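You operate a simulated robot arm through the tools that you are given. There is no shell and no other tool. Be economical: measure what you need, move in short steps, check, and stop when the job is done.

Carry out the task below with a simulated two-armed robot. There is one attempt and no reset: what you move stays moved.

JOB
Paint a yellow band at the bare end of the strip that the card names.
Fine: hold the stand down while you draw the marker, start it on the try pad, and push it back into its stand. A coat counts when it lies all over at full strength: go over it till it gets no stronger.

It is judged by the outcome, as a careful person would: the job done as asked, and still so three seconds after it is handed in. It fails if anything else is knocked over, pushed out of place, dropped, spilled or broken.

ROBOT AND FRAMES
Two 7-joint arms with two-finger parallel grippers on one trunk, on a base that drives. Base frame: it is fixed to the floor where the robot stands at the start and does not move with it; the origin is under the middle of the robot, x ahead of it, y to its left, z up. Units: m, degrees, N and s.
The left shoulder is at the start at [0.07, 0.133, 1.276], the right one opposite. With the tool pointing down near the work surface each hand reaches from about 0.1 to 0.62 m from the robot's upright axis, wherever it stands, measured 20 degrees to its own side. Places, roughly: try pad [0.6, -0.2, 0.9]. Payload 1.57 kg a hand.
Tool frame (each hand has its own): the origin (TCP) lies between the finger pads and is the grasp point; the fingertips stand 0.03 m ahead of it; z points along the fingers, y is the line along which they close. Largest opening 0.08 m; finger width 0.017, thickness 0.012; the body of the gripper, 0.04 by 0.082 m, starts 0.08 m behind the TCP.
Orientation is told as [roll, pitch, yaw] about the base's x, y, z axes, in that order, counted from this pose: with the fingers straight down and closing along the base's y, the tool's x points along the base's -x, its y along +y and its z along -z.

CONTROLS
- The arms move only by the tool servo_tool. It takes "left_moves", "right_moves" or both (then of equal length, played together; a hand with none holds still); each is a list of rows, each a list of 7 numbers: the shift along the tool's x, y, z in units of 25 mm (1.0 is 25 mm), then the turn, a rotation vector about the tool's x, y, z in units of 6 degrees (1.0 is 6 degrees), then the gripper command, from -1 (shut) to 1 (fully open), values between in proportion. In form: [[dx, dy, dz, ax, ay, az, fingers], ...]. A call has 1 to 12 rows; each row shifts and turns the commanded pose from where the row before left it, along the tool's axes as they then stand. A call with a number of a shift or a turn outside -1 to 1 is refused whole. Rows are played at 5 a second. More than 0.05 m and 8.6 degrees between two rows, or a gripper value outside its range, and nothing of the call is played. Where a pose cannot be reached the arm comes as near as it can. A force on the tool above 90 N (or 10 N above the force at the start of the call, whichever is more), or a blocked arm, ends the call early, and 0.2 s more pass. Each finger travels about 0.153 m/s and halts on what it meets, pressing with about 43 N; the grip force reading is that of the motor and also rises with nothing between the fingers. The clock runs only during rows and for 0.2 s after the last one: add rows that do not move to give the fingers time. It gives the time, the measured TCP pose, the force on the tool (base axes), the opening and the grip force at its end, in the units of the frame above (readings bear some noise), with the torque about the TCP (base axes, N m) and any sound that the robot's microphone picked up.
- Cameras (640 x 400 px; columns grow to the right, rows downward): "scene" is now at [0.1213, -0.0325, 1.4823]; the picture's right is [-0.41, -0.91, 0.00], its down [-0.71, 0.32, -0.63] and it looks along [0.57, -0.26, -0.78] (base axes); focal length 280 px, centre (320, 200). "left" rides on the left gripper at [0.072, 0.007, -0.122] in its tool frame; the picture's right is [-0.09, 1.00, 0.00], its down [-0.84, -0.08, -0.54] and it looks along [-0.54, -0.05, 0.84] (tool axes); focal length 238 px, centre (320, 200). "right" rides on the right gripper at [0.072, -0.007, -0.122] in its tool frame; the picture's right is [0.09, 1.00, 0.00], its down [-0.84, 0.08, -0.54] and it looks along [-0.54, 0.05, 0.84] (tool axes); focal length 238 px, centre (320, 200). There is no depth. A picture from a camera that has moved, and an enlarged one, comes with that camera's place and axes in the base frame and with its lens.
- get_image(camera): a new picture of that camera. It takes no simulated time.
- raise_lower(by): slides the trunk up (or, below 0, down) by that many m; the arms and the scene camera ride with it, the base frame stays. It gives what a move gives, with no picture.
- roll_base(legs): drives the robot by 1 to 6 legs, each [ahead, left, turn to the left] in m, m and degrees, along the robot's own axes; the way and the turn of a leg run together, so that a leg with both is an arc; at most 1.5 m and 180 degrees a leg. The arms and the cameras ride along, it lands a little off, and it stops where it bumps. It gives what a move gives.
- turn_head(pan, tilt): turns the head with the scene camera to pan (to the left, within 86 degrees either way) and tilt (down, from -29 to 69), counted from straight ahead of the robot. It gives what a move gives.
- close_up(camera, box): a new picture of the part [left, top, right, bottom] of that camera's present view, enlarged. It takes no simulated time.
- job_done(): hands the job in; it is judged then, once.

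Work in short steps. Places have to be worked out from the pictures, the camera data and where the tool is seen: move nearer, look again, correct. Check each grasp and each placing, and mend what went wrong. You have 120 turns and 92 pictures in all, those below and enlarged ones among them. Open the grippers and draw the arms clear of the work before you hand the job in, unless the task says otherwise; then end with one line.

The tools are called after "Request:" by a JSON object that holds its "method" and its "body". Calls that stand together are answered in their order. servo_tool: Moves the arms, as the interface text tells. Its arguments: {"type":"object","properties":{"left_moves":{"type":"array"},"right_moves":{"type":"array"}},"required":[]} The other tools are called the same way: raise_lower (by) slides the trunk up or down; roll_base (legs) drives the base; turn_head (pan, tilt) turns the head that bears the scene camera; get_image (camera) takes a picture; close_up (camera, box) takes an enlarged picture of a part of a camera's view; job_done () hands the job in.

At the start:

```text
clock: 0.0
left_ee_pos: [0.3895, -0.0005, 1.2038]
left_tool_rot: [0.1, 0.0, 0.0]
left_ft_force: [0.0, -0.1, -0.3]
left_ft_torque: [-0.03, 0.02, 0.01]
left_width: 0.0801
left_grasp_force: 0.1
right_ee_pos: [0.3069, -0.4311, 1.2127]
right_tool_rot: [0.0, 0.1, 0.0]
right_ft_force: [-0.7, 0.0, 0.2]
right_ft_torque: [0.0, 0.02, -0.02]
right_width: 0.0799
right_grasp_force: 0.1
trunk travel left (down, up): [-0.85, 0.09]
robot x, y, heading: [0.0004, -0.0029, -0.2]
head pan, tilt: [-24.4, 51.3]
```

scene: 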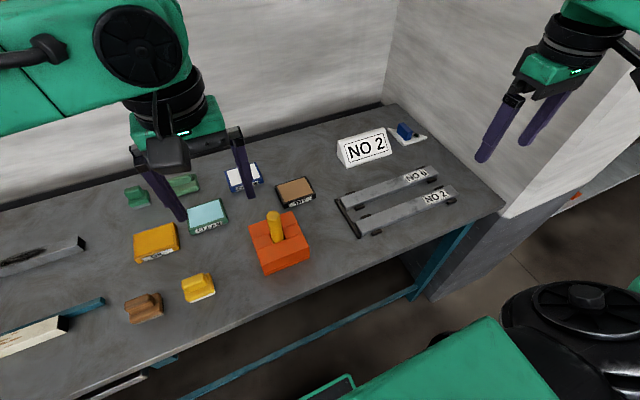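
right: 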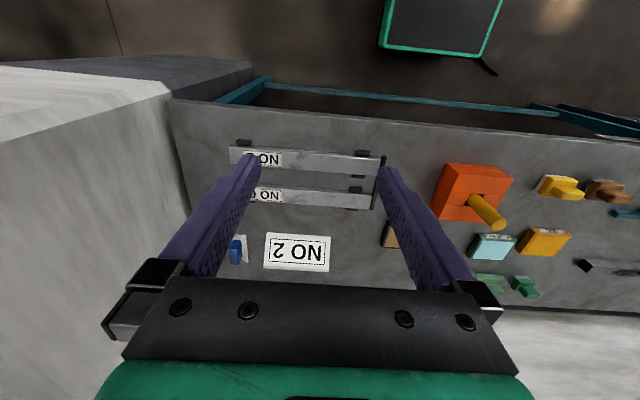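
left: 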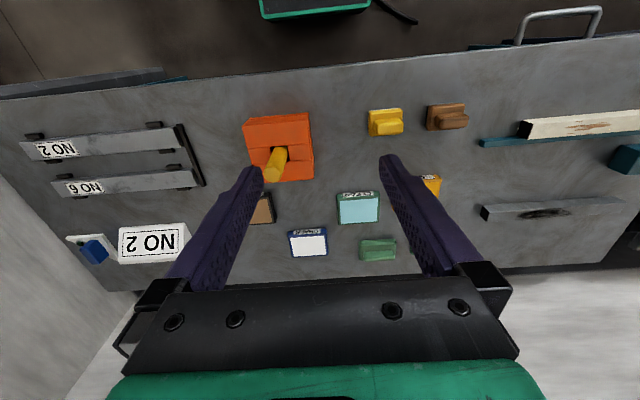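

I'll look closely at the stand, pads, strips and card first.

Request:
{"method": "close_up", "body": {"camera": "scene", "box": [320, 110, 480, 250]}}

Request:
{"method": "close_up", "body": {"camera": "scene", "box": [170, 150, 330, 290]}}

```text
2.86 times, centred on (400, 180) of scene
camera zoom: at [0.1213, -0.0325, 1.4823], right [-0.41, -0.91, 0.0], down [-0.71, 0.32, -0.63], along [0.57, -0.26, -0.78], focal length 802 px, centre (91, 257)
```

zoom: 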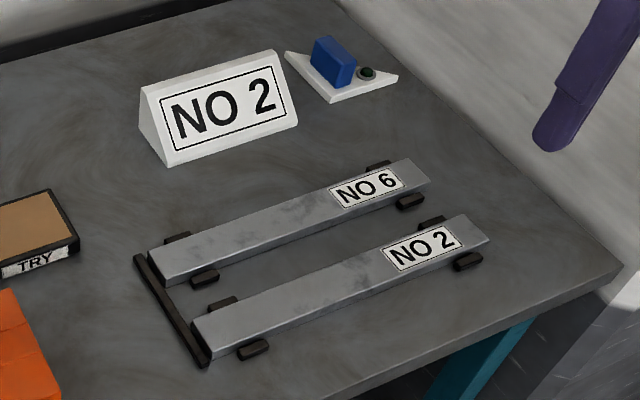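

```text
2.86 times, centred on (250, 220) of scene
camera zoom: at [0.1213, -0.0325, 1.4823], right [-0.41, -0.91, 0.0], down [-0.71, 0.32, -0.63], along [0.57, -0.26, -0.78], focal length 802 px, centre (520, 143)
```

zoom: 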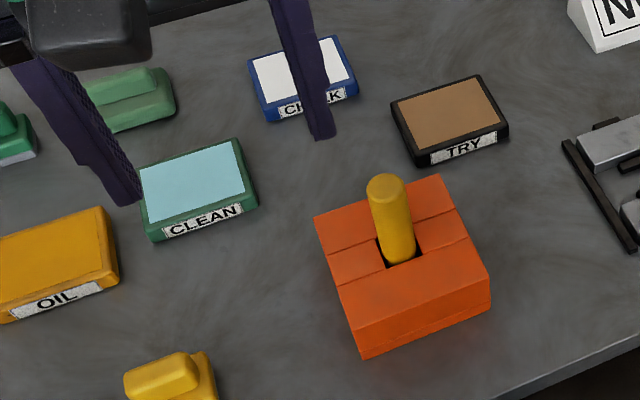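

Card says NO 2, the nearer strip; its bare end is the left one by the black stop. Closer looks for measurements.

Request:
{"method": "close_up", "body": {"camera": "scene", "box": [240, 200, 320, 280]}}

Request:
{"method": "close_up", "body": {"camera": "left", "box": [235, 105, 325, 190]}}

Request:
{"method": "close_up", "body": {"camera": "right", "box": [220, 130, 400, 280]}}

```text
5.00 times, centred on (280, 240) of scene
camera zoom: at [0.1213, -0.0325, 1.4823], right [-0.41, -0.91, 0.0], down [-0.71, 0.32, -0.63], along [0.57, -0.26, -0.78], focal length 1403 px, centre (520, 0)
```

zoom: 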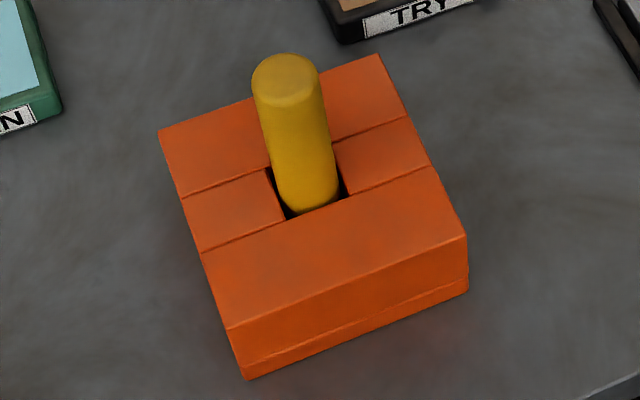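

```text
4.71 times, centred on (280, 148) of left
camera zoom: at [0.3189, 0.0066, 1.3253], right [0.09, 1.0, 0.0], down [0.84, -0.08, 0.54], along [0.54, -0.05, -0.84], focal length 1122 px, centre (508, 447)
```

zoom: 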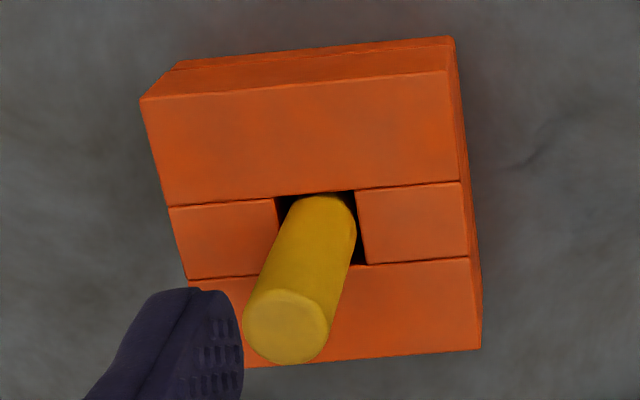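

```text
2.67 times, centred on (310, 205) of right
camera zoom: at [0.2342, -0.4373, 1.3343], right [-0.09, 1.0, 0.0], down [0.84, 0.08, 0.54], along [0.54, 0.05, -0.84], focal length 636 px, centre (347, 187)
```

zoom: 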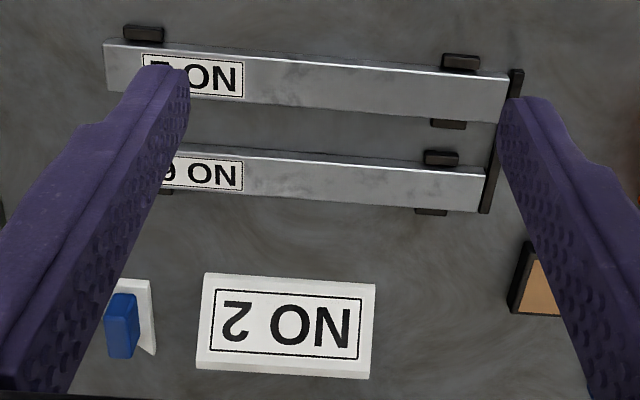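

Stand ≈ x .434–.552, y −.148–−.03, top z≈.888; the marker is vertical at about (.489, −.088), top z≈.977, ~30 mm thick. The try pad is at the reach limit, so I roll forward a little (base front is well clear of the table).

Request:
{"method": "roll_base", "body": {"legs": [[0.06, 0, 0]]}}

```text
clock: 1.0
left_ee_pos: [0.4408, -0.0006, 1.2069]
left_tool_rot: [-0.1, -0.4, -0.1]
left_ft_force: [-1.1, 0.0, -0.7]
left_ft_torque: [-0.01, -0.06, -0.02]
left_width: 0.0798
left_grasp_force: 0.1
right_ee_pos: [0.3573, -0.4304, 1.2146]
right_tool_rot: [0.0, -0.6, 0.1]
right_ft_force: [-0.6, 0.3, 0.0]
right_ft_torque: [-0.01, -0.06, 0.01]
right_width: 0.0799
right_grasp_force: 0.0
trunk travel left (down, up): [-0.85, 0.09]
robot x, y, heading: [0.0581, -0.0007, -0.2]
head pan, tilt: [-24.4, 51.3]
```

Turn both hands in place: left yaw −90 (camera outward), right yaw +90.

Request:
{"method": "servo_tool", "body": {"left_moves": [[0, 0, 0, 0, 0, 1, 1], [0, 0, 0, 0, 0, 1, 1], [0, 0, 0, 0, 0, 1, 1], [0, 0, 0, 0, 0, 1, 1], [0, 0, 0, 0, 0, 1, 1], [0, 0, 0, 0, 0, 1, 1], [0, 0, 0, 0, 0, 1, 1], [0, 0, 0, 0, 0, 1, 1], [0, 0, 0, 0, 0, 1, 1], [0, 0, 0, 0, 0, 1, 1], [0, 0, 0, 0, 0, 1, 1], [0, 0, 0, 0, 0, 1, 1]], "right_moves": [[0, 0, 0, 0, 0, -1, 1], [0, 0, 0, 0, 0, -1, 1], [0, 0, 0, 0, 0, -1, 1], [0, 0, 0, 0, 0, -1, 1], [0, 0, 0, 0, 0, -1, 1], [0, 0, 0, 0, 0, -1, 1], [0, 0, 0, 0, 0, -1, 1], [0, 0, 0, 0, 0, -1, 1], [0, 0, 0, 0, 0, -1, 1], [0, 0, 0, 0, 0, -1, 1], [0, 0, 0, 0, 0, -1, 1], [0, 0, 0, 0, 0, -1, 1]]}}

Request:
{"method": "servo_tool", "body": {"left_moves": [[0, 0, 0, 0, 0, 1, 1], [0, 0, 0, 0, 0, 1, 1], [0, 0, 0, 0, 0, 1, 1], [0, 0, 0, 0, -1, 0, 1], [0, 0, 0, 0, -1, 0, 1], [0, 0, 0, 0, -1, 0, 1], [0, 0, 0, 0, -1, 0, 1], [0, 0, 0, 0, -1, 0, 1]], "right_moves": [[0, 0, 0, 0, 0, -1, 1], [0, 0, 0, 0, 0, -1, 1], [0, 0, 0, 0, 0, -1, 1], [0, 0, 0, 0, 0, 0, 1], [0, 0, 0, 0, 0, 0, 1], [0, 0, 0, 0, 0, 0, 1], [0, 0, 0, 0, 0, 0, 1], [0, 0, 0, 0, 0, 0, 1]]}}

```text
clock: 3.6
left_ee_pos: [0.4489, -0.0015, 1.2059]
left_tool_rot: [0.0, 0.0, -72.2]
left_ft_force: [-0.3, 0.4, 0.5]
left_ft_torque: [-0.02, 0.0, -0.02]
left_width: 0.0798
left_grasp_force: 0.0
right_ee_pos: [0.3658, -0.4304, 1.2134]
right_tool_rot: [0.0, 0.0, 72.1]
right_ft_force: [-0.7, -0.6, 0.3]
right_ft_torque: [0.05, 0.01, 0.03]
right_width: 0.08
right_grasp_force: 0.1
trunk travel left (down, up): [-0.85, 0.09]
robot x, y, heading: [0.0574, 0.0021, -0.1]
head pan, tilt: [-24.4, 51.3]
```

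```text
clock: 5.4
left_ee_pos: [0.449, -0.0008, 1.2053]
left_tool_rot: [0.1, -30.2, -90.1]
left_ft_force: [0.4, 0.1, 0.8]
left_ft_torque: [0.02, -0.01, -0.02]
left_width: 0.0801
left_grasp_force: 0.0
right_ee_pos: [0.3654, -0.4302, 1.2128]
right_tool_rot: [0.0, 0.2, 90.0]
right_ft_force: [0.8, -0.3, 0.6]
right_ft_torque: [0.01, 0.0, 0.03]
right_width: 0.0798
right_grasp_force: 0.1
trunk travel left (down, up): [-0.85, 0.09]
robot x, y, heading: [0.0593, 0.0018, 0.0]
head pan, tilt: [-24.4, 51.3]
```

Left goes to hover above the stand's left side; right goes to near above the marker.

Request:
{"method": "servo_tool", "body": {"left_moves": [[0.358, 0.133, 0.713, 0, 0, 0, 1], [0.358, 0.133, 0.713, 0, 0, 0, 1], [0.358, 0.133, 0.713, 0, 0, 0, 1], [0.358, 0.133, 0.713, 0, 0, 0, 1], [0.358, 0.133, 0.713, 0, 0, 0, 1], [0.358, 0.133, 0.713, 0, 0, 0, 1], [0.358, 0.133, 0.713, 0, 0, 0, 1], [0.358, 0.133, 0.713, 0, 0, 0, 1], [0.358, 0.133, 0.713, 0, 0, 0, 1], [0.358, 0.133, 0.713, 0, 0, 0, 1], [0.358, 0.133, 0.713, 0, 0, 0, 1], [0.358, 0.133, 0.713, 0, 0, 0, 1]], "right_moves": [[-0.933, -0.413, 0.37, 0, 0, 0, 1], [-0.933, -0.413, 0.37, 0, 0, 0, 1], [-0.933, -0.413, 0.37, 0, 0, 0, 1], [-0.933, -0.413, 0.37, 0, 0, 0, 1], [-0.933, -0.413, 0.37, 0, 0, 0, 1], [-0.933, -0.413, 0.37, 0, 0, 0, 1], [-0.933, -0.413, 0.37, 0, 0, 0, 1], [-0.933, -0.413, 0.37, 0, 0, 0, 1], [-0.933, -0.413, 0.37, 0, 0, 0, 1], [-0.933, -0.413, 0.37, 0, 0, 0, 1], [-0.933, -0.413, 0.37, 0, 0, 0, 1], [-0.933, -0.413, 0.37, 0, 0, 0, 1]]}}

Request:
{"method": "get_image", "body": {"camera": "left"}}

Request:
{"method": "get_image", "body": {"camera": "right"}}

Request:
{"method": "get_image", "body": {"camera": "scene"}}

```text
clock: 8.0
left_ee_pos: [0.4902, -0.0155, 0.9661]
left_tool_rot: [-0.1, -30.1, -90.2]
left_ft_force: [-0.5, 0.6, 0.1]
left_ft_torque: [0.0, 0.03, 0.01]
left_width: 0.08
left_grasp_force: 0.1
right_ee_pos: [0.4915, -0.1492, 1.1021]
right_tool_rot: [0.0, 0.1, 89.9]
right_ft_force: [0.3, 0.1, 0.4]
right_ft_torque: [-0.01, 0.0, -0.01]
right_width: 0.0799
right_grasp_force: 0.0
trunk travel left (down, up): [-0.85, 0.09]
robot x, y, heading: [0.0623, -0.0007, -0.0]
head pan, tilt: [-24.4, 51.3]
```

```text
83 pictures are left
camera left: at [0.4984, 0.1091, 1.0345], right [1.0, -0.08, 0.05], down [-0.08, -0.45, 0.89], along [-0.05, -0.89, -0.46], focal length 238 px, centre (320, 200)
```

left: 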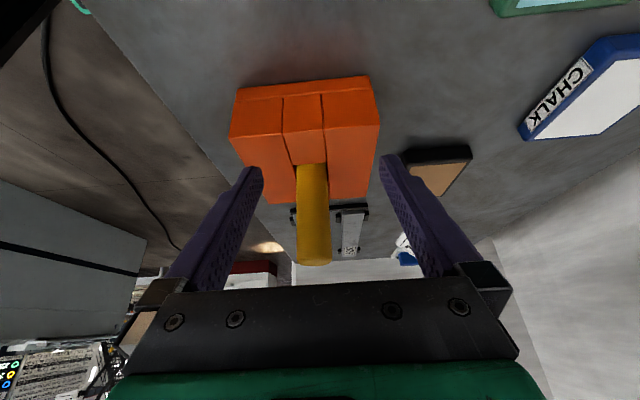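

```text
82 pictures are left
camera right: at [0.4976, -0.2209, 1.2242], right [-1.0, -0.09, 0.0], down [-0.08, 0.84, 0.54], along [-0.05, 0.54, -0.84], focal length 238 px, centre (320, 200)
```

right: 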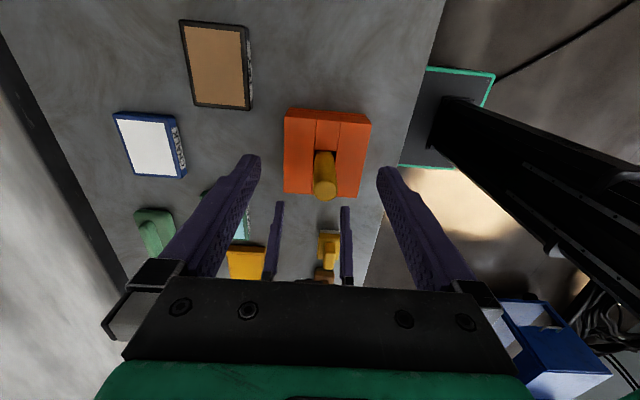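

```text
81 pictures are left
camera scene: at [0.1825, -0.0312, 1.4823], right [-0.41, -0.91, 0.0], down [-0.71, 0.32, -0.62], along [0.57, -0.26, -0.78], focal length 280 px, centre (320, 200)
```

scene: 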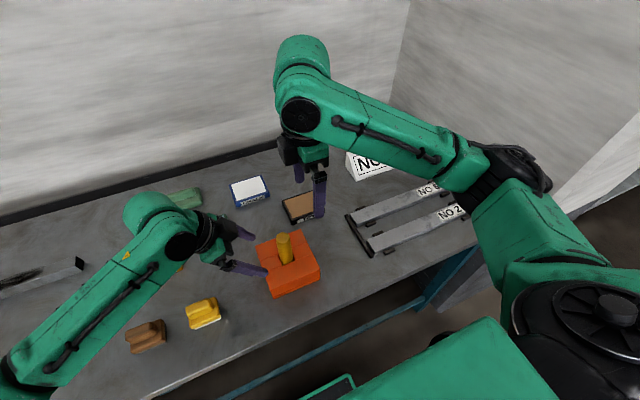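

Marker x is about .482 by both wrist cameras. Bring the left tips down onto the stand top, straddling the marker.

Request:
{"method": "servo_tool", "body": {"left_moves": [[0, -0.25, 0.5, 0, 0, 0, 1], [0, 0, 0.5, 0, 0, 0, 1], [0, 0, 0.5, 0, 0, 0, 1], [0, 0, 0.4, 0, 0, 0, 1], [0, 0, 0.1, 0, 0, 0, 1]]}}

Request:
{"method": "get_image", "body": {"camera": "left"}}

```text
clock: 9.2
left_ee_pos: [0.4891, -0.0441, 0.9388]
left_tool_rot: [1.8, -31.5, -90.7]
left_ft_force: [-7.0, 11.4, 44.8]
left_ft_torque: [-0.02, 2.12, -0.57]
left_width: 0.0801
left_grasp_force: 0.1
right_ee_pos: [0.488, -0.1478, 1.1026]
right_tool_rot: [-0.2, 0.1, 90.1]
right_ft_force: [-0.2, 0.1, -0.3]
right_ft_torque: [0.0, 0.02, -0.03]
right_width: 0.08
right_grasp_force: 0.0
trunk travel left (down, up): [-0.85, 0.09]
robot x, y, heading: [0.0624, -0.0019, -0.2]
head pan, tilt: [-24.4, 51.3]
stopped in row 5 (left hand): the force on the tool passed its limit (the readings are from after the stop); the commanded pose is now the measured one
```

```text
80 pictures are left
camera left: at [0.4941, 0.0822, 1.0043], right [0.99, -0.07, 0.08], down [-0.1, -0.43, 0.9], along [-0.03, -0.9, -0.44], focal length 238 px, centre (320, 200)
```

left: 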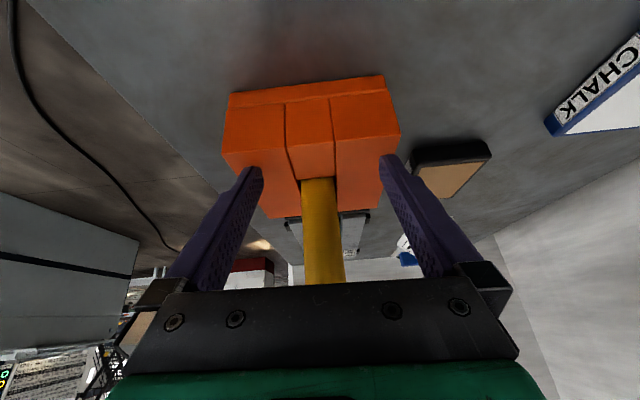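

Contact at TCP z .939 ⇒ stand top ≈.908; the near finger took the load alone, the far one being at the stand's edge. Re-solved: stand centre/marker ≈ (.481, −.087). Lift, straighten, shift −x and narrow the fingers.

Request:
{"method": "servo_tool", "body": {"left_moves": [[0, 0, -0.4, 0.3, 0.25, -0.1, 0.75], [0, -0.32, 0, 0, 0, 0, 0.75], [0, 0, 0, 0, 0, 0, 0.75]]}}

Request:
{"method": "get_image", "body": {"camera": "left"}}

```text
clock: 10.0
left_ee_pos: [0.4798, -0.0369, 0.9411]
left_tool_rot: [-0.9, -29.3, -89.6]
left_ft_force: [0.3, -0.1, 0.8]
left_ft_torque: [0.04, -0.01, -0.02]
left_width: 0.07
left_grasp_force: 0.0
right_ee_pos: [0.4902, -0.1484, 1.1036]
right_tool_rot: [-0.1, 0.1, 90.1]
right_ft_force: [0.3, 0.6, 0.7]
right_ft_torque: [-0.01, 0.02, -0.03]
right_width: 0.0798
right_grasp_force: 0.1
trunk travel left (down, up): [-0.85, 0.09]
robot x, y, heading: [0.0598, 0.0027, -0.1]
head pan, tilt: [-24.4, 51.3]
```

```text
79 pictures are left
camera left: at [0.4887, 0.0868, 1.0109], right [1.0, -0.08, 0.03], down [-0.07, -0.47, 0.88], along [-0.06, -0.88, -0.47], focal length 238 px, centre (320, 200)
```

left: 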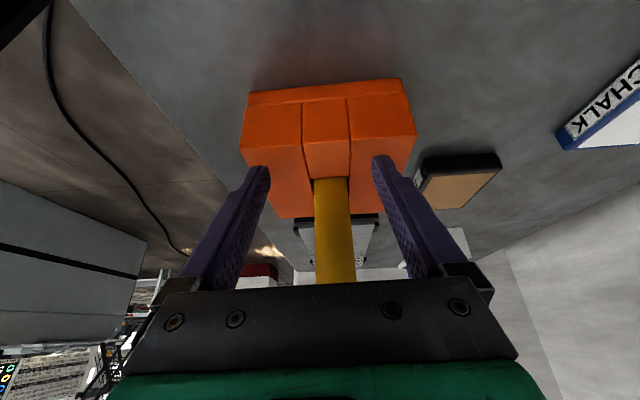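

Well centred now. Press straight down gently in 2 mm rows.

Request:
{"method": "servo_tool", "body": {"left_moves": [[0.04, 0.08, 0.07, -0.15, -0.1, 0, 0.75], [0.04, 0, 0.07, 0, 0, 0, 0.75], [0, 0, 0, 0, 0, 0, 0.75]]}}

```text
clock: 10.8
left_ee_pos: [0.4826, -0.0368, 0.938]
left_tool_rot: [0.1, -30.1, -89.8]
left_ft_force: [-0.8, 1.6, 8.2]
left_ft_torque: [-0.03, 0.3, -0.07]
left_width: 0.0699
left_grasp_force: 0.0
right_ee_pos: [0.4902, -0.1494, 1.1032]
right_tool_rot: [-0.1, 0.0, 90.0]
right_ft_force: [0.2, -1.1, 0.4]
right_ft_torque: [-0.01, 0.0, 0.0]
right_width: 0.0801
right_grasp_force: 0.1
trunk travel left (down, up): [-0.85, 0.09]
robot x, y, heading: [0.0611, -0.0026, -0.0]
head pan, tilt: [-24.4, 51.3]
```

Contact, but again mostly on the near finger. Tilt slightly toward the far finger and press a bit more.

Request:
{"method": "servo_tool", "body": {"left_moves": [[0.03, 0, 0.05, 0.2, 0, 0, 0.75], [0.02, 0, 0.035, 0, 0, 0, 0.75], [0, 0, 0, 0, 0, 0, 0.75]]}}

```text
clock: 11.6
left_ee_pos: [0.4827, -0.0361, 0.9374]
left_tool_rot: [-0.6, -30.1, -89.9]
left_ft_force: [2.4, 4.2, 27.5]
left_ft_torque: [-0.06, -1.07, 0.34]
left_width: 0.0715
left_grasp_force: 0.8
right_ee_pos: [0.4868, -0.1479, 1.1045]
right_tool_rot: [-0.2, 0.1, 90.0]
right_ft_force: [0.2, -0.2, -0.2]
right_ft_torque: [-0.02, -0.01, 0.01]
right_width: 0.0801
right_grasp_force: 0.0
trunk travel left (down, up): [-0.85, 0.09]
robot x, y, heading: [0.0552, 0.0013, 0.0]
head pan, tilt: [-24.4, 51.3]
```

Now the far finger carries; back off half the tilt and press slightly.

Request:
{"method": "servo_tool", "body": {"left_moves": [[0.015, 0, 0.025, -0.09, 0, 0, 0.75], [0, 0, 0, 0, 0, 0, 0.75]]}}

Request:
{"method": "get_image", "body": {"camera": "right"}}

```text
clock: 12.2
left_ee_pos: [0.4814, -0.0357, 0.9375]
left_tool_rot: [-0.1, -30.3, -89.9]
left_ft_force: [3.7, 3.7, 34.9]
left_ft_torque: [-0.16, -0.36, -0.59]
left_width: 0.0721
left_grasp_force: 1.2
right_ee_pos: [0.4868, -0.1484, 1.105]
right_tool_rot: [-0.1, 0.1, 90.0]
right_ft_force: [-0.2, -0.3, 0.4]
right_ft_torque: [0.01, 0.0, -0.02]
right_width: 0.0798
right_grasp_force: 0.0
trunk travel left (down, up): [-0.85, 0.09]
robot x, y, heading: [0.0606, -0.0026, 0.1]
head pan, tilt: [-24.4, 51.3]
```

```text
78 pictures are left
camera right: at [0.4927, -0.2199, 1.2265], right [-1.0, -0.09, 0.0], down [-0.08, 0.84, 0.54], along [-0.05, 0.54, -0.84], focal length 238 px, centre (320, 200)
```

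right: 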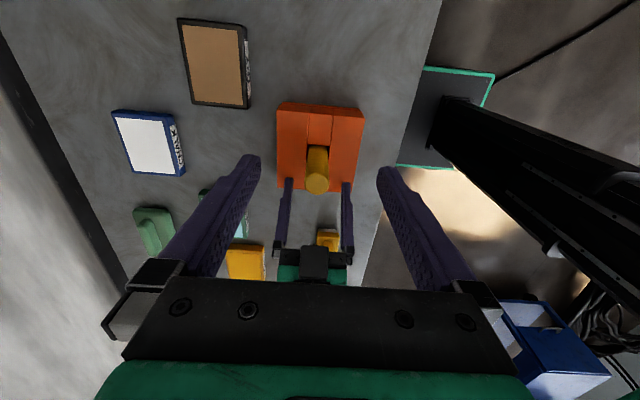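

Stand is held with 35 N on both sides. Move the right hand over the marker and partly down.

Request:
{"method": "servo_tool", "body": {"right_moves": [[-0.8, 0.07, 0, 0, 0, 0, 0.7], [-0.8, 0.07, 0, 0, 0, 0, 0.7], [-0.8, 0.07, 0, 0, 0, 0, 0.7], [0, 0, 0.9, 0, 0, 0, 0.7], [0, 0, 0.9, 0, 0, 0, 0.7], [0, 0, 0.9, 0, 0, 0, 0.7], [0, 0, 0, 0, 0, 0, 0.7]]}}

Request:
{"method": "get_image", "body": {"camera": "right"}}

Request:
{"method": "get_image", "body": {"camera": "left"}}

```text
clock: 13.8
left_ee_pos: [0.4803, -0.0357, 0.9382]
left_tool_rot: [0.0, -30.3, -89.8]
left_ft_force: [2.0, 1.3, 35.9]
left_ft_torque: [-0.24, -0.32, 0.16]
left_width: 0.0719
left_grasp_force: 0.5
right_ee_pos: [0.4805, -0.0886, 1.0376]
right_tool_rot: [-0.4, 0.1, 90.1]
right_ft_force: [-0.4, 0.2, 0.5]
right_ft_torque: [-0.01, 0.0, -0.02]
right_width: 0.0681
right_grasp_force: 0.1
trunk travel left (down, up): [-0.85, 0.09]
robot x, y, heading: [0.0592, -0.0003, -0.1]
head pan, tilt: [-24.4, 51.3]
```

```text
77 pictures are left
camera right: at [0.4858, -0.1611, 1.1584], right [-1.0, -0.09, 0.0], down [-0.08, 0.84, 0.54], along [-0.05, 0.54, -0.84], focal length 238 px, centre (320, 200)
```

right: 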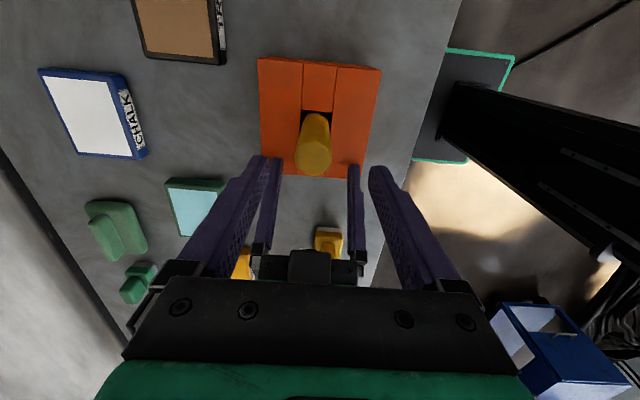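

```text
76 pictures are left
camera left: at [0.489, 0.0878, 1.0061], right [1.0, -0.08, 0.05], down [-0.08, -0.45, 0.89], along [-0.05, -0.89, -0.45], focal length 238 px, centre (320, 200)
```

left: 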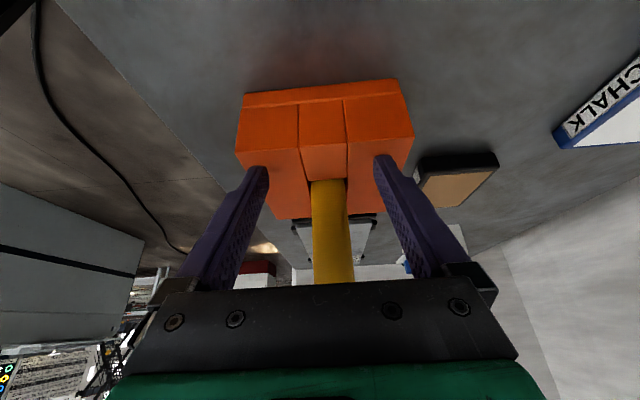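

Aligned. Descend to TCP z≈.955 and close.

Request:
{"method": "servo_tool", "body": {"right_moves": [[0.05, -0.08, 0.66, 0, 0, 0, 0.7], [0, 0, 0.66, 0, 0, 0, 0.7], [0, 0, 0.66, 0, 0, 0, 0.7], [0, 0, 0.66, 0, 0, 0, 0.7], [0, 0, 0.66, 0, 0, 0, 0.7], [0, 0, 0, 0, 0, 0, 0.7]]}}

Request:
{"method": "get_image", "body": {"camera": "right"}}

```text
clock: 15.2
left_ee_pos: [0.481, -0.037, 0.9375]
left_tool_rot: [0.0, -30.2, -89.9]
left_ft_force: [2.5, 0.5, 35.9]
left_ft_torque: [-0.26, -0.24, 0.12]
left_width: 0.0721
left_grasp_force: 0.6
right_ee_pos: [0.4826, -0.0909, 0.9528]
right_tool_rot: [-0.2, 0.1, 90.0]
right_ft_force: [0.8, 0.6, -0.4]
right_ft_torque: [0.03, 0.0, 0.02]
right_width: 0.0678
right_grasp_force: 0.2
trunk travel left (down, up): [-0.85, 0.09]
robot x, y, heading: [0.0628, 0.0029, 0.0]
head pan, tilt: [-24.4, 51.3]
```

```text
75 pictures are left
camera right: at [0.4891, -0.1627, 1.0753], right [-1.0, -0.09, 0.0], down [-0.08, 0.84, 0.54], along [-0.05, 0.54, -0.84], focal length 238 px, centre (320, 200)
```

right: 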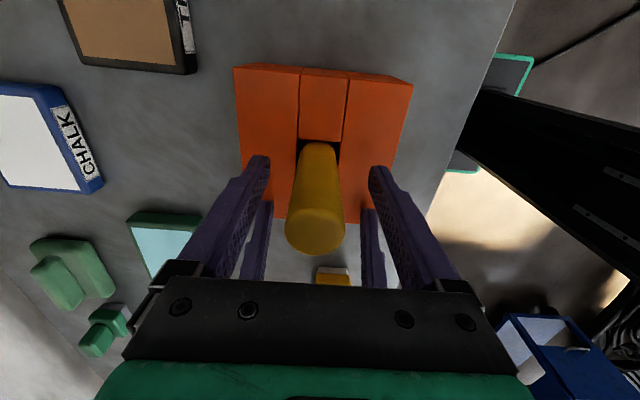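

Centred between the fingers; close on the marker.

Request:
{"method": "servo_tool", "body": {"right_moves": [[0, 0, 0, 0, 0, 0, 0], [0, 0, 0, 0, 0, 0, -0.4], [0, 0, 0, 0, 0, 0, -1], [0, 0, 0, 0, 0, 0, -1]]}}

```text
clock: 16.2
left_ee_pos: [0.4812, -0.0368, 0.9379]
left_tool_rot: [-0.1, -30.2, -89.8]
left_ft_force: [1.8, 1.0, 37.0]
left_ft_torque: [-0.22, -0.27, -0.23]
left_width: 0.0719
left_grasp_force: 1.0
right_ee_pos: [0.4832, -0.0908, 0.9545]
right_tool_rot: [-0.2, 0.1, 89.9]
right_ft_force: [-0.7, -0.4, -1.1]
right_ft_torque: [-0.01, 0.01, -0.01]
right_width: 0.027
right_grasp_force: 37.9
trunk travel left (down, up): [-0.85, 0.09]
robot x, y, heading: [0.058, 0.0002, -0.1]
head pan, tilt: [-24.4, 51.3]
heard: snap
```

Gripped (27 mm wide). A snap was heard; draw up in small steps watching the force.

Request:
{"method": "servo_tool", "body": {"right_moves": [[0, 0, -0.1, 0, 0, 0, -1], [0, 0, -0.1, 0, 0, 0, -1], [0, 0, -0.1, 0, 0, 0, -1]]}}

Request:
{"method": "get_image", "body": {"camera": "right"}}

```text
clock: 17.0
left_ee_pos: [0.4821, -0.037, 0.938]
left_tool_rot: [-0.1, -30.2, -89.8]
left_ft_force: [2.0, 0.7, 36.6]
left_ft_torque: [-0.28, -0.25, 0.04]
left_width: 0.0719
left_grasp_force: 1.9
right_ee_pos: [0.4835, -0.0898, 0.9603]
right_tool_rot: [-0.1, 0.2, 90.1]
right_ft_force: [0.3, -0.1, -0.8]
right_ft_torque: [0.01, 0.01, -0.02]
right_width: 0.0269
right_grasp_force: 37.7
trunk travel left (down, up): [-0.85, 0.09]
robot x, y, heading: [0.0618, 0.0001, -0.0]
head pan, tilt: [-24.4, 51.3]
```

```text
74 pictures are left
camera right: at [0.4894, -0.1621, 1.083], right [-1.0, -0.09, 0.0], down [-0.08, 0.84, 0.54], along [-0.05, 0.54, -0.84], focal length 238 px, centre (320, 200)
```

right: 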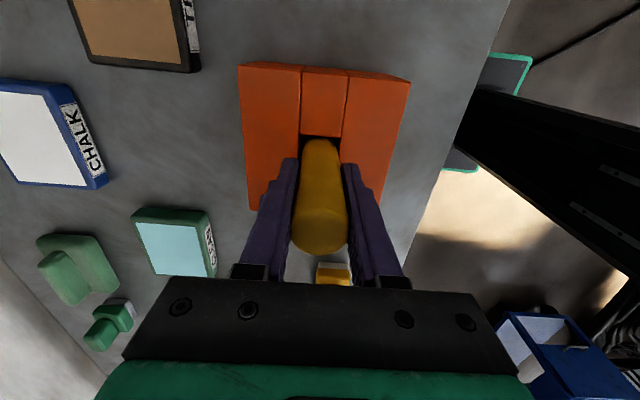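

No resistance; the snap seems to have been the release. Continue straight up.

Request:
{"method": "servo_tool", "body": {"right_moves": [[0, 0, -0.3, 0, 0, 0, -1], [0, 0, -0.3, 0, 0, 0, -1], [0, 0, -0.4, 0, 0, 0, -1], [0, 0, -0.5, 0, 0, 0, -1], [0, 0, -0.6, 0, 0, 0, -1], [0, 0, -0.6, 0, 0, 0, -1], [0, 0, -0.6, 0, 0, 0, -1], [0, 0, -0.6, 0, 0, 0, -1], [0, 0, -0.6, 0, 0, 0, -1], [0, 0, 0, 0, 0, 0, -1]]}}

Request:
{"method": "get_image", "body": {"camera": "right"}}

Request:
{"method": "get_image", "body": {"camera": "left"}}

Request:
{"method": "close_up", "body": {"camera": "scene", "box": [200, 140, 360, 300]}}

```text
clock: 19.2
left_ee_pos: [0.4809, -0.0365, 0.9379]
left_tool_rot: [0.1, -30.2, -89.9]
left_ft_force: [1.4, 1.0, 36.9]
left_ft_torque: [-0.25, -0.27, 0.08]
left_width: 0.072
left_grasp_force: 1.0
right_ee_pos: [0.4826, -0.0897, 1.0758]
right_tool_rot: [-0.3, 0.2, 90.2]
right_ft_force: [-0.1, -0.1, -0.7]
right_ft_torque: [0.02, 0.0, 0.0]
right_width: 0.027
right_grasp_force: 37.3
trunk travel left (down, up): [-0.85, 0.09]
robot x, y, heading: [0.0604, 0.001, -0.0]
head pan, tilt: [-24.4, 51.3]
```

```text
73 pictures are left
camera right: at [0.4888, -0.161, 1.1958], right [-1.0, -0.09, 0.0], down [-0.08, 0.84, 0.54], along [-0.05, 0.54, -0.84], focal length 238 px, centre (320, 200)
```

right: 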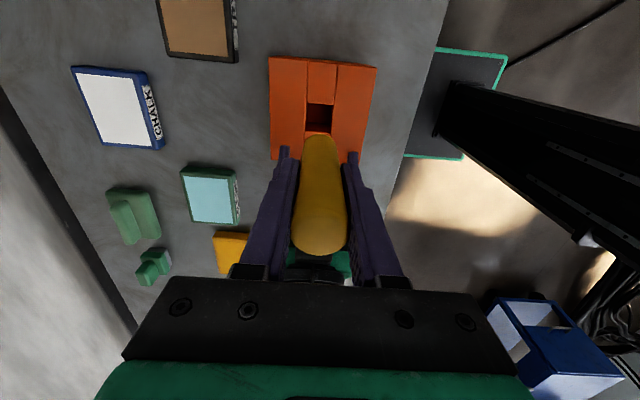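

```text
72 pictures are left
camera left: at [0.4887, 0.0877, 1.0061], right [1.0, -0.08, 0.05], down [-0.08, -0.45, 0.89], along [-0.05, -0.89, -0.45], focal length 238 px, centre (320, 200)
```

left: 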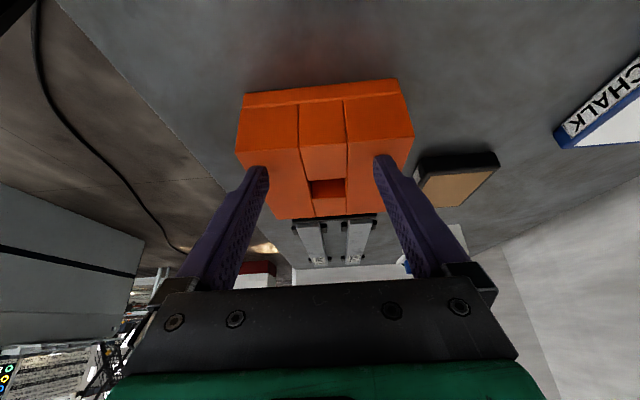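

```text
2.50 times, centred on (280, 220) of scene
camera zoom: at [0.1755, -0.031, 1.4829], right [-0.41, -0.91, 0.0], down [-0.71, 0.32, -0.63], along [0.57, -0.26, -0.78], focal length 701 px, centre (420, 150)
```

zoom: 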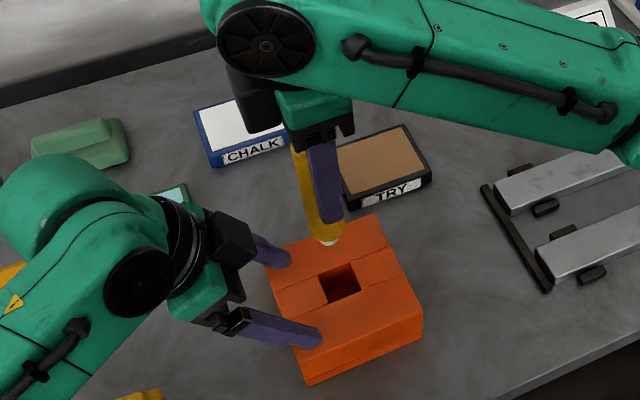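

Marker is out; nib ≈ 94 mm below the TCP. Keep the left hand on the stand; move the right over the TRY pad (~.61, −.19).

Request:
{"method": "servo_tool", "body": {"right_moves": [[0.67, -0.85, 0, 0, 0, 0, -1], [0.67, -0.85, 0, 0, 0, 0, -1], [0.67, -0.85, 0, 0, 0, 0, -1], [0.67, -0.85, 0, 0, 0, 0, -1], [0.67, -0.85, 0, 0, 0, 0, -1], [0.67, -0.85, 0, 0, 0, 0, -1], [0, 0, 0.8, 0, 0, 0, -1], [0, 0, 0.8, 0, 0, 0, -1], [0, 0, 0, 0, 0, 0, -1]]}}

Request:
{"method": "close_up", "body": {"camera": "scene", "box": [220, 120, 400, 240]}}

Request:
{"method": "get_image", "body": {"camera": "right"}}

```text
clock: 21.2
left_ee_pos: [0.4814, -0.0381, 0.9369]
left_tool_rot: [0.0, -30.2, -89.9]
left_ft_force: [1.6, 0.9, 36.6]
left_ft_torque: [-0.27, -0.22, 0.03]
left_width: 0.072
left_grasp_force: 1.3
right_ee_pos: [0.6113, -0.1912, 1.0354]
right_tool_rot: [-0.3, 0.0, 90.0]
right_ft_force: [-0.7, 0.7, -0.1]
right_ft_torque: [0.02, -0.02, 0.01]
right_width: 0.0268
right_grasp_force: 38.0
trunk travel left (down, up): [-0.85, 0.09]
robot x, y, heading: [0.0605, -0.0039, -0.2]
head pan, tilt: [-24.4, 51.3]
```

```text
3.33 times, centred on (310, 180) of scene
camera zoom: at [0.1754, -0.031, 1.4829], right [-0.41, -0.91, 0.0], down [-0.71, 0.32, -0.63], along [0.57, -0.26, -0.78], focal length 935 px, centre (353, 267)
```

zoom: 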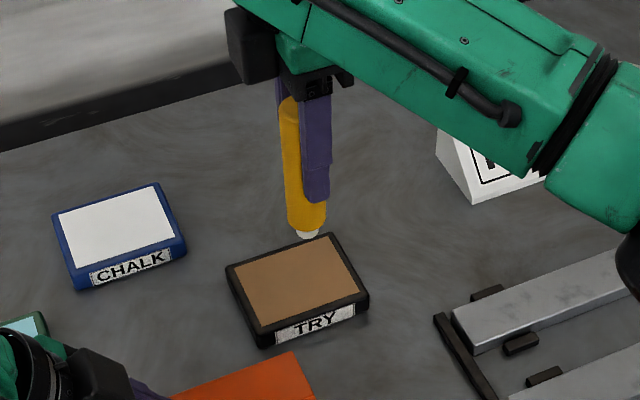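

```text
69 pictures are left
camera right: at [0.6165, -0.263, 1.1564], right [-1.0, -0.09, 0.0], down [-0.08, 0.84, 0.54], along [-0.05, 0.54, -0.84], focal length 238 px, centre (320, 200)
```

right: 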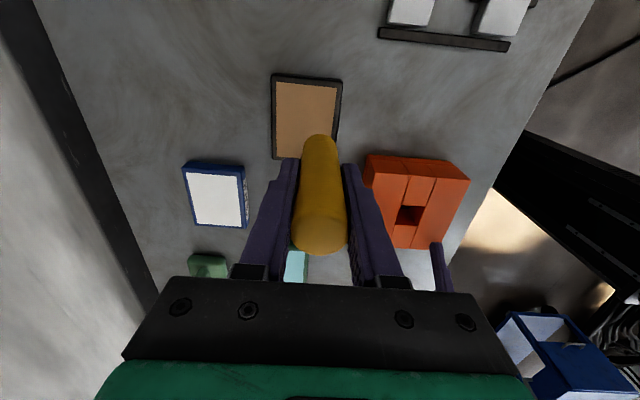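

Pad centre ≈ (.623, −.188). Shift slightly and lower to just above it.

Request:
{"method": "servo_tool", "body": {"right_moves": [[-0.1, -0.44, 0.5, 0, 0, 0, -1], [0, 0, 0.6, 0, 0, 0, -1], [0, 0, 0.6, 0, 0, 0, -1], [0, 0, 0, 0, 0, 0, -1]]}}

Request:
{"method": "close_up", "body": {"camera": "scene", "box": [260, 140, 360, 230]}}

```text
clock: 22.2
left_ee_pos: [0.4811, -0.037, 0.9374]
left_tool_rot: [0.0, -30.3, -89.9]
left_ft_force: [1.3, 0.6, 37.1]
left_ft_torque: [-0.25, -0.23, 0.01]
left_width: 0.0718
left_grasp_force: 0.9
right_ee_pos: [0.6221, -0.187, 0.9936]
right_tool_rot: [-0.4, 0.0, 90.1]
right_ft_force: [0.3, -1.1, -1.2]
right_ft_torque: [0.01, -0.01, 0.0]
right_width: 0.0267
right_grasp_force: 37.5
trunk travel left (down, up): [-0.85, 0.09]
robot x, y, heading: [0.0599, -0.0016, -0.1]
head pan, tilt: [-24.4, 51.3]
```

```text
4.44 times, centred on (310, 185) of scene
camera zoom: at [0.1754, -0.0311, 1.4829], right [-0.41, -0.91, 0.0], down [-0.71, 0.32, -0.63], along [0.57, -0.26, -0.78], focal length 1247 px, centre (364, 267)
```

zoom: 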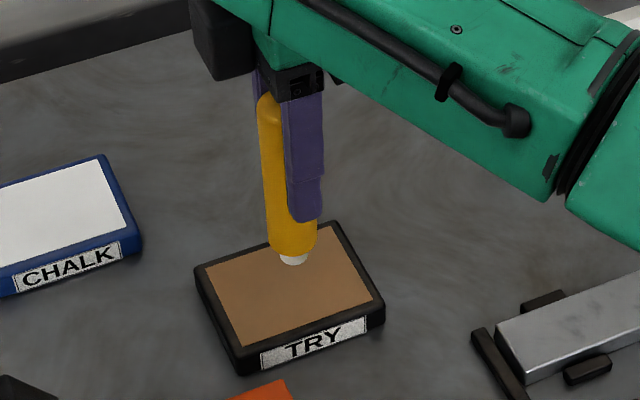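

Nib ≈ z .90 above the pad. Lower slowly.

Request:
{"method": "servo_tool", "body": {"right_moves": [[0, 0, 0.15, 0, 0, 0, -1], [0, 0, 0.15, 0, 0, 0, -1], [0, 0, 0.12, 0, 0, 0, -1], [0, 0, 0.1, 0, 0, 0, -1], [0, 0, 0.08, 0, 0, 0, -1], [0, 0, 0, 0, 0, 0, -1]]}}

Request:
{"method": "close_up", "body": {"camera": "scene", "box": [260, 140, 360, 230]}}

```text
clock: 23.6
left_ee_pos: [0.4799, -0.0366, 0.9372]
left_tool_rot: [0.0, -30.2, -89.9]
left_ft_force: [1.7, 0.6, 36.8]
left_ft_torque: [-0.28, -0.23, 0.02]
left_width: 0.072
left_grasp_force: 1.1
right_ee_pos: [0.6209, -0.1885, 0.9784]
right_tool_rot: [-0.3, 0.0, 90.0]
right_ft_force: [-0.1, 0.6, -0.1]
right_ft_torque: [0.0, -0.01, -0.02]
right_width: 0.0269
right_grasp_force: 37.9
trunk travel left (down, up): [-0.85, 0.09]
robot x, y, heading: [0.0565, 0.0016, 0.1]
head pan, tilt: [-24.4, 51.3]
```

```text
4.44 times, centred on (310, 185) of scene
camera zoom: at [0.1754, -0.0311, 1.4829], right [-0.41, -0.91, 0.0], down [-0.71, 0.32, -0.63], along [0.57, -0.26, -0.78], focal length 1247 px, centre (364, 267)
```

zoom: 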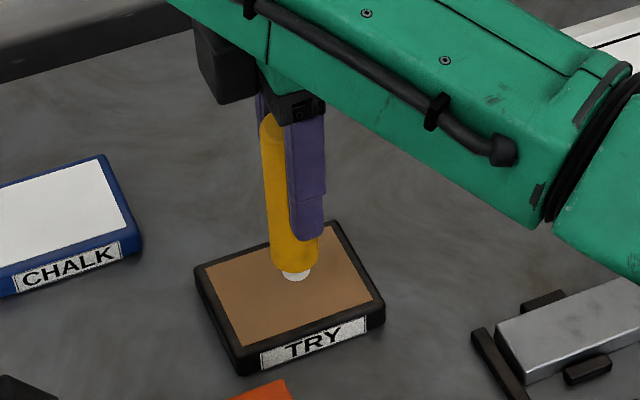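

Not yet in contact; continue down in small steps.

Request:
{"method": "servo_tool", "body": {"right_moves": [[0, 0, 0.08, 0, 0, 0, -1], [0, 0, 0.08, 0, 0, 0, -1], [0, 0, 0.08, 0, 0, 0, -1], [0, 0, 0.08, 0, 0, 0, -1], [0, 0, 0, 0, 0, 0, -1]]}}

```text
clock: 24.8
left_ee_pos: [0.48, -0.0374, 0.9382]
left_tool_rot: [-0.1, -30.3, -89.9]
left_ft_force: [1.6, 0.6, 37.3]
left_ft_torque: [-0.24, -0.23, 0.06]
left_width: 0.0719
left_grasp_force: 0.9
right_ee_pos: [0.6212, -0.1881, 0.9694]
right_tool_rot: [-0.1, 0.0, 90.0]
right_ft_force: [0.3, -0.7, -0.9]
right_ft_torque: [0.05, 0.01, 0.0]
right_width: 0.027
right_grasp_force: 37.5
trunk travel left (down, up): [-0.85, 0.09]
robot x, y, heading: [0.0607, -0.0, 0.1]
head pan, tilt: [-24.4, 51.3]
```

Request:
{"method": "servo_tool", "body": {"right_moves": [[0, 0, 0.06, 0, 0, 0, -1], [0, 0, 0.06, 0, 0, 0, -1], [0, 0, 0.06, 0, 0, 0, -1], [0, 0, 0, 0, 0, 0, -1]]}}

Request:
{"method": "close_up", "body": {"camera": "scene", "box": [260, 140, 360, 230]}}

```text
clock: 25.8
left_ee_pos: [0.4809, -0.0371, 0.9379]
left_tool_rot: [-0.1, -30.2, -89.9]
left_ft_force: [2.4, 1.2, 37.2]
left_ft_torque: [-0.25, -0.25, 0.05]
left_width: 0.0716
left_grasp_force: 1.0
right_ee_pos: [0.6216, -0.1891, 0.9656]
right_tool_rot: [-0.4, 0.0, 90.1]
right_ft_force: [1.4, 0.0, -0.4]
right_ft_torque: [0.01, -0.01, -0.02]
right_width: 0.0271
right_grasp_force: 38.0
trunk travel left (down, up): [-0.85, 0.09]
robot x, y, heading: [0.0598, -0.001, 0.0]
head pan, tilt: [-24.4, 51.3]
```

```text
4.44 times, centred on (310, 185) of scene
camera zoom: at [0.1754, -0.0311, 1.4829], right [-0.41, -0.91, 0.0], down [-0.71, 0.32, -0.63], along [0.57, -0.26, -0.78], focal length 1247 px, centre (364, 267)
```

zoom: 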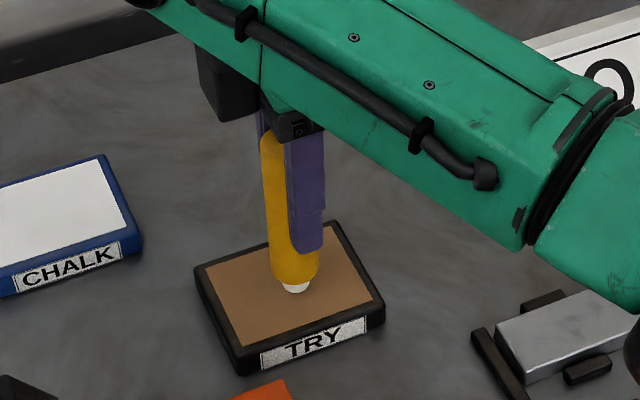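

Still no force. Continue.

Request:
{"method": "servo_tool", "body": {"right_moves": [[0, 0, 0.05, 0, 0, 0, -1], [0, 0, 0.05, 0, 0, 0, -1], [0, 0, 0.05, 0, 0, 0, -1], [0, 0, 0, 0, 0, 0, -1]]}}

```text
clock: 26.8
left_ee_pos: [0.4807, -0.0361, 0.9369]
left_tool_rot: [0.0, -30.1, -89.9]
left_ft_force: [0.9, 1.0, 37.2]
left_ft_torque: [-0.27, -0.22, 0.02]
left_width: 0.0718
left_grasp_force: 0.8
right_ee_pos: [0.6204, -0.1879, 0.9612]
right_tool_rot: [-0.2, 0.1, 90.0]
right_ft_force: [0.4, 0.8, -1.3]
right_ft_torque: [-0.02, 0.03, 0.0]
right_width: 0.027
right_grasp_force: 37.8
trunk travel left (down, up): [-0.85, 0.09]
robot x, y, heading: [0.0559, 0.0026, -0.0]
head pan, tilt: [-24.4, 51.3]
```

Request:
{"method": "servo_tool", "body": {"right_moves": [[0, 0, 0.05, 0, 0, 0, -1], [0, 0, 0.05, 0, 0, 0, -1], [0, 0, 0.05, 0, 0, 0, -1], [0, 0, 0, 0, 0, 0, -1]]}}

Request:
{"method": "close_up", "body": {"camera": "scene", "box": [270, 160, 350, 225]}}

```text
clock: 27.8
left_ee_pos: [0.4812, -0.0365, 0.9392]
left_tool_rot: [0.0, -30.2, -89.8]
left_ft_force: [1.5, 1.1, 35.8]
left_ft_torque: [-0.27, -0.24, 0.04]
left_width: 0.0721
left_grasp_force: 0.7
right_ee_pos: [0.6199, -0.1883, 0.9581]
right_tool_rot: [-0.2, -0.1, 90.0]
right_ft_force: [-0.1, 0.1, -1.7]
right_ft_torque: [0.01, 0.03, -0.02]
right_width: 0.0271
right_grasp_force: 37.8
trunk travel left (down, up): [-0.85, 0.09]
robot x, y, heading: [0.0578, 0.0032, 0.1]
head pan, tilt: [-24.4, 51.3]
```

```text
6.15 times, centred on (310, 192) of scene
camera zoom: at [0.1753, -0.0311, 1.4829], right [-0.41, -0.91, 0.0], down [-0.71, 0.32, -0.63], along [0.57, -0.26, -0.78], focal length 1726 px, centre (382, 246)
```

zoom: 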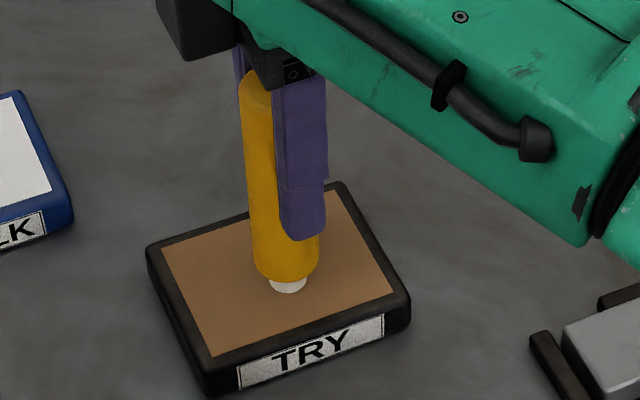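

Still free. Continue by 6 mm in small rows.

Request:
{"method": "servo_tool", "body": {"right_moves": [[0, 0, 0.05, 0, 0, 0, -1], [0, 0, 0.05, 0, 0, 0, -1], [0, 0, 0.05, 0, 0, 0, -1], [0, 0, 0.05, 0, 0, 0, -1], [0, 0, 0, 0, 0, 0, -1]]}}

```text
clock: 29.0
left_ee_pos: [0.479, -0.0359, 0.9376]
left_tool_rot: [0.0, -30.1, -90.0]
left_ft_force: [8.9, -1.6, 22.0]
left_ft_torque: [-0.24, -0.38, 0.13]
left_width: 0.0719
left_grasp_force: 0.8
right_ee_pos: [0.6204, -0.1868, 0.9569]
right_tool_rot: [-0.8, 0.1, 89.9]
right_ft_force: [-1.1, -2.9, 36.4]
right_ft_torque: [-0.16, 0.17, -0.01]
right_width: 0.0273
right_grasp_force: 37.4
trunk travel left (down, up): [-0.85, 0.09]
robot x, y, heading: [0.0581, 0.004, 0.1]
head pan, tilt: [-24.4, 51.3]
```

Contact at TCP z≈.957 (36 N – too much). Ease to ~10 N and look.

Request:
{"method": "servo_tool", "body": {"right_moves": [[0, 0, -0.1, 0, 0, 0, -1], [0, 0, 0, 0, 0, 0, -1]]}}

Request:
{"method": "close_up", "body": {"camera": "scene", "box": [270, 160, 350, 225]}}

```text
clock: 29.6
left_ee_pos: [0.4784, -0.0353, 0.9375]
left_tool_rot: [-0.1, -30.2, -89.8]
left_ft_force: [-1.8, 3.6, 33.5]
left_ft_torque: [-0.14, -0.28, 0.28]
left_width: 0.0714
left_grasp_force: 0.6
right_ee_pos: [0.62, -0.1867, 0.9592]
right_tool_rot: [-0.5, 0.1, 90.0]
right_ft_force: [7.7, -4.4, 19.1]
right_ft_torque: [-0.33, -0.51, -0.02]
right_width: 0.0272
right_grasp_force: 37.7
trunk travel left (down, up): [-0.85, 0.09]
robot x, y, heading: [0.0609, 0.0013, -0.1]
head pan, tilt: [-24.4, 51.3]
```

```text
6.15 times, centred on (310, 192) of scene
camera zoom: at [0.1727, -0.0299, 1.4832], right [-0.41, -0.91, 0.0], down [-0.71, 0.32, -0.63], along [0.57, -0.26, -0.78], focal length 1726 px, centre (382, 246)
```

zoom: 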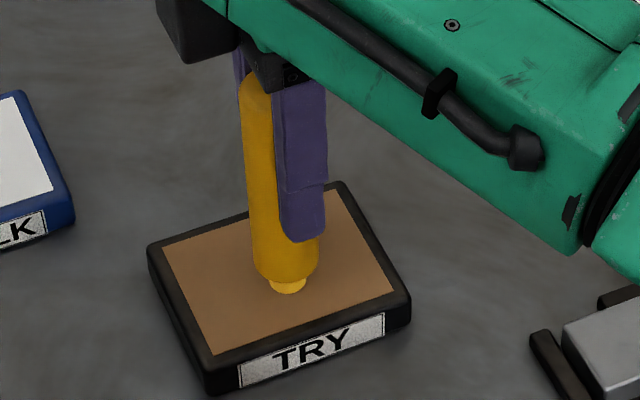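

The nib has turned yellow: it is started. Lift and check the pad.

Request:
{"method": "servo_tool", "body": {"right_moves": [[0, 0, -0.3, 0, 0, 0, -1], [0, 0, -0.7, 0, 0, 0, -1], [0, 0, -1, 0, 0, 0, -1], [0, 0, -1, 0, 0, 0, -1], [0, 0, 0, 0, 0, 0, -1]]}}

Request:
{"method": "get_image", "body": {"camera": "scene"}}

Request:
{"method": "get_image", "body": {"camera": "right"}}

```text
clock: 30.8
left_ee_pos: [0.4792, -0.0358, 0.9387]
left_tool_rot: [-0.2, -30.2, -90.1]
left_ft_force: [-5.1, 5.6, 37.8]
left_ft_torque: [-0.14, -0.06, -0.14]
left_width: 0.0716
left_grasp_force: 1.0
right_ee_pos: [0.6183, -0.1877, 1.034]
right_tool_rot: [-0.3, 0.2, 90.0]
right_ft_force: [-0.2, -0.8, -0.3]
right_ft_torque: [0.0, 0.03, 0.01]
right_width: 0.0268
right_grasp_force: 37.9
trunk travel left (down, up): [-0.85, 0.09]
robot x, y, heading: [0.0584, 0.0014, -0.0]
head pan, tilt: [-24.4, 51.3]
```

```text
63 pictures are left
camera scene: at [0.173, -0.0297, 1.4831], right [-0.41, -0.91, 0.0], down [-0.71, 0.32, -0.63], along [0.57, -0.26, -0.78], focal length 280 px, centre (320, 200)
```

scene: 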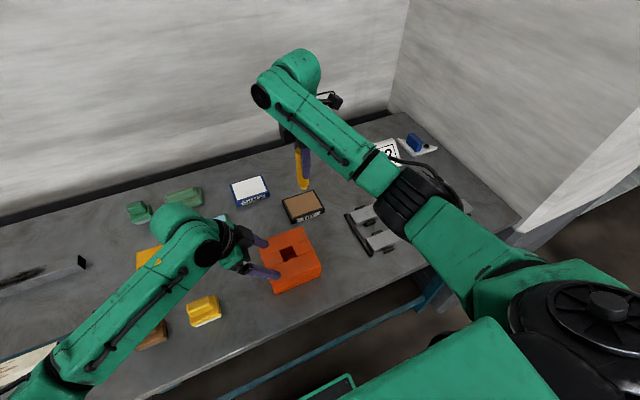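

```text
62 pictures are left
camera right: at [0.6248, -0.2593, 1.155], right [-1.0, -0.09, -0.01], down [-0.08, 0.84, 0.54], along [-0.05, 0.54, -0.84], focal length 238 px, centre (320, 200)
```

right: 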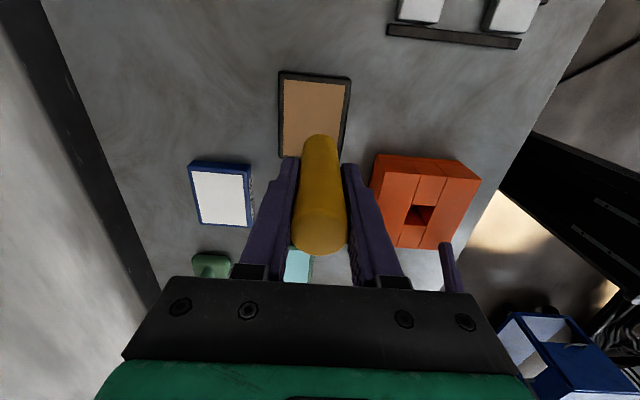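

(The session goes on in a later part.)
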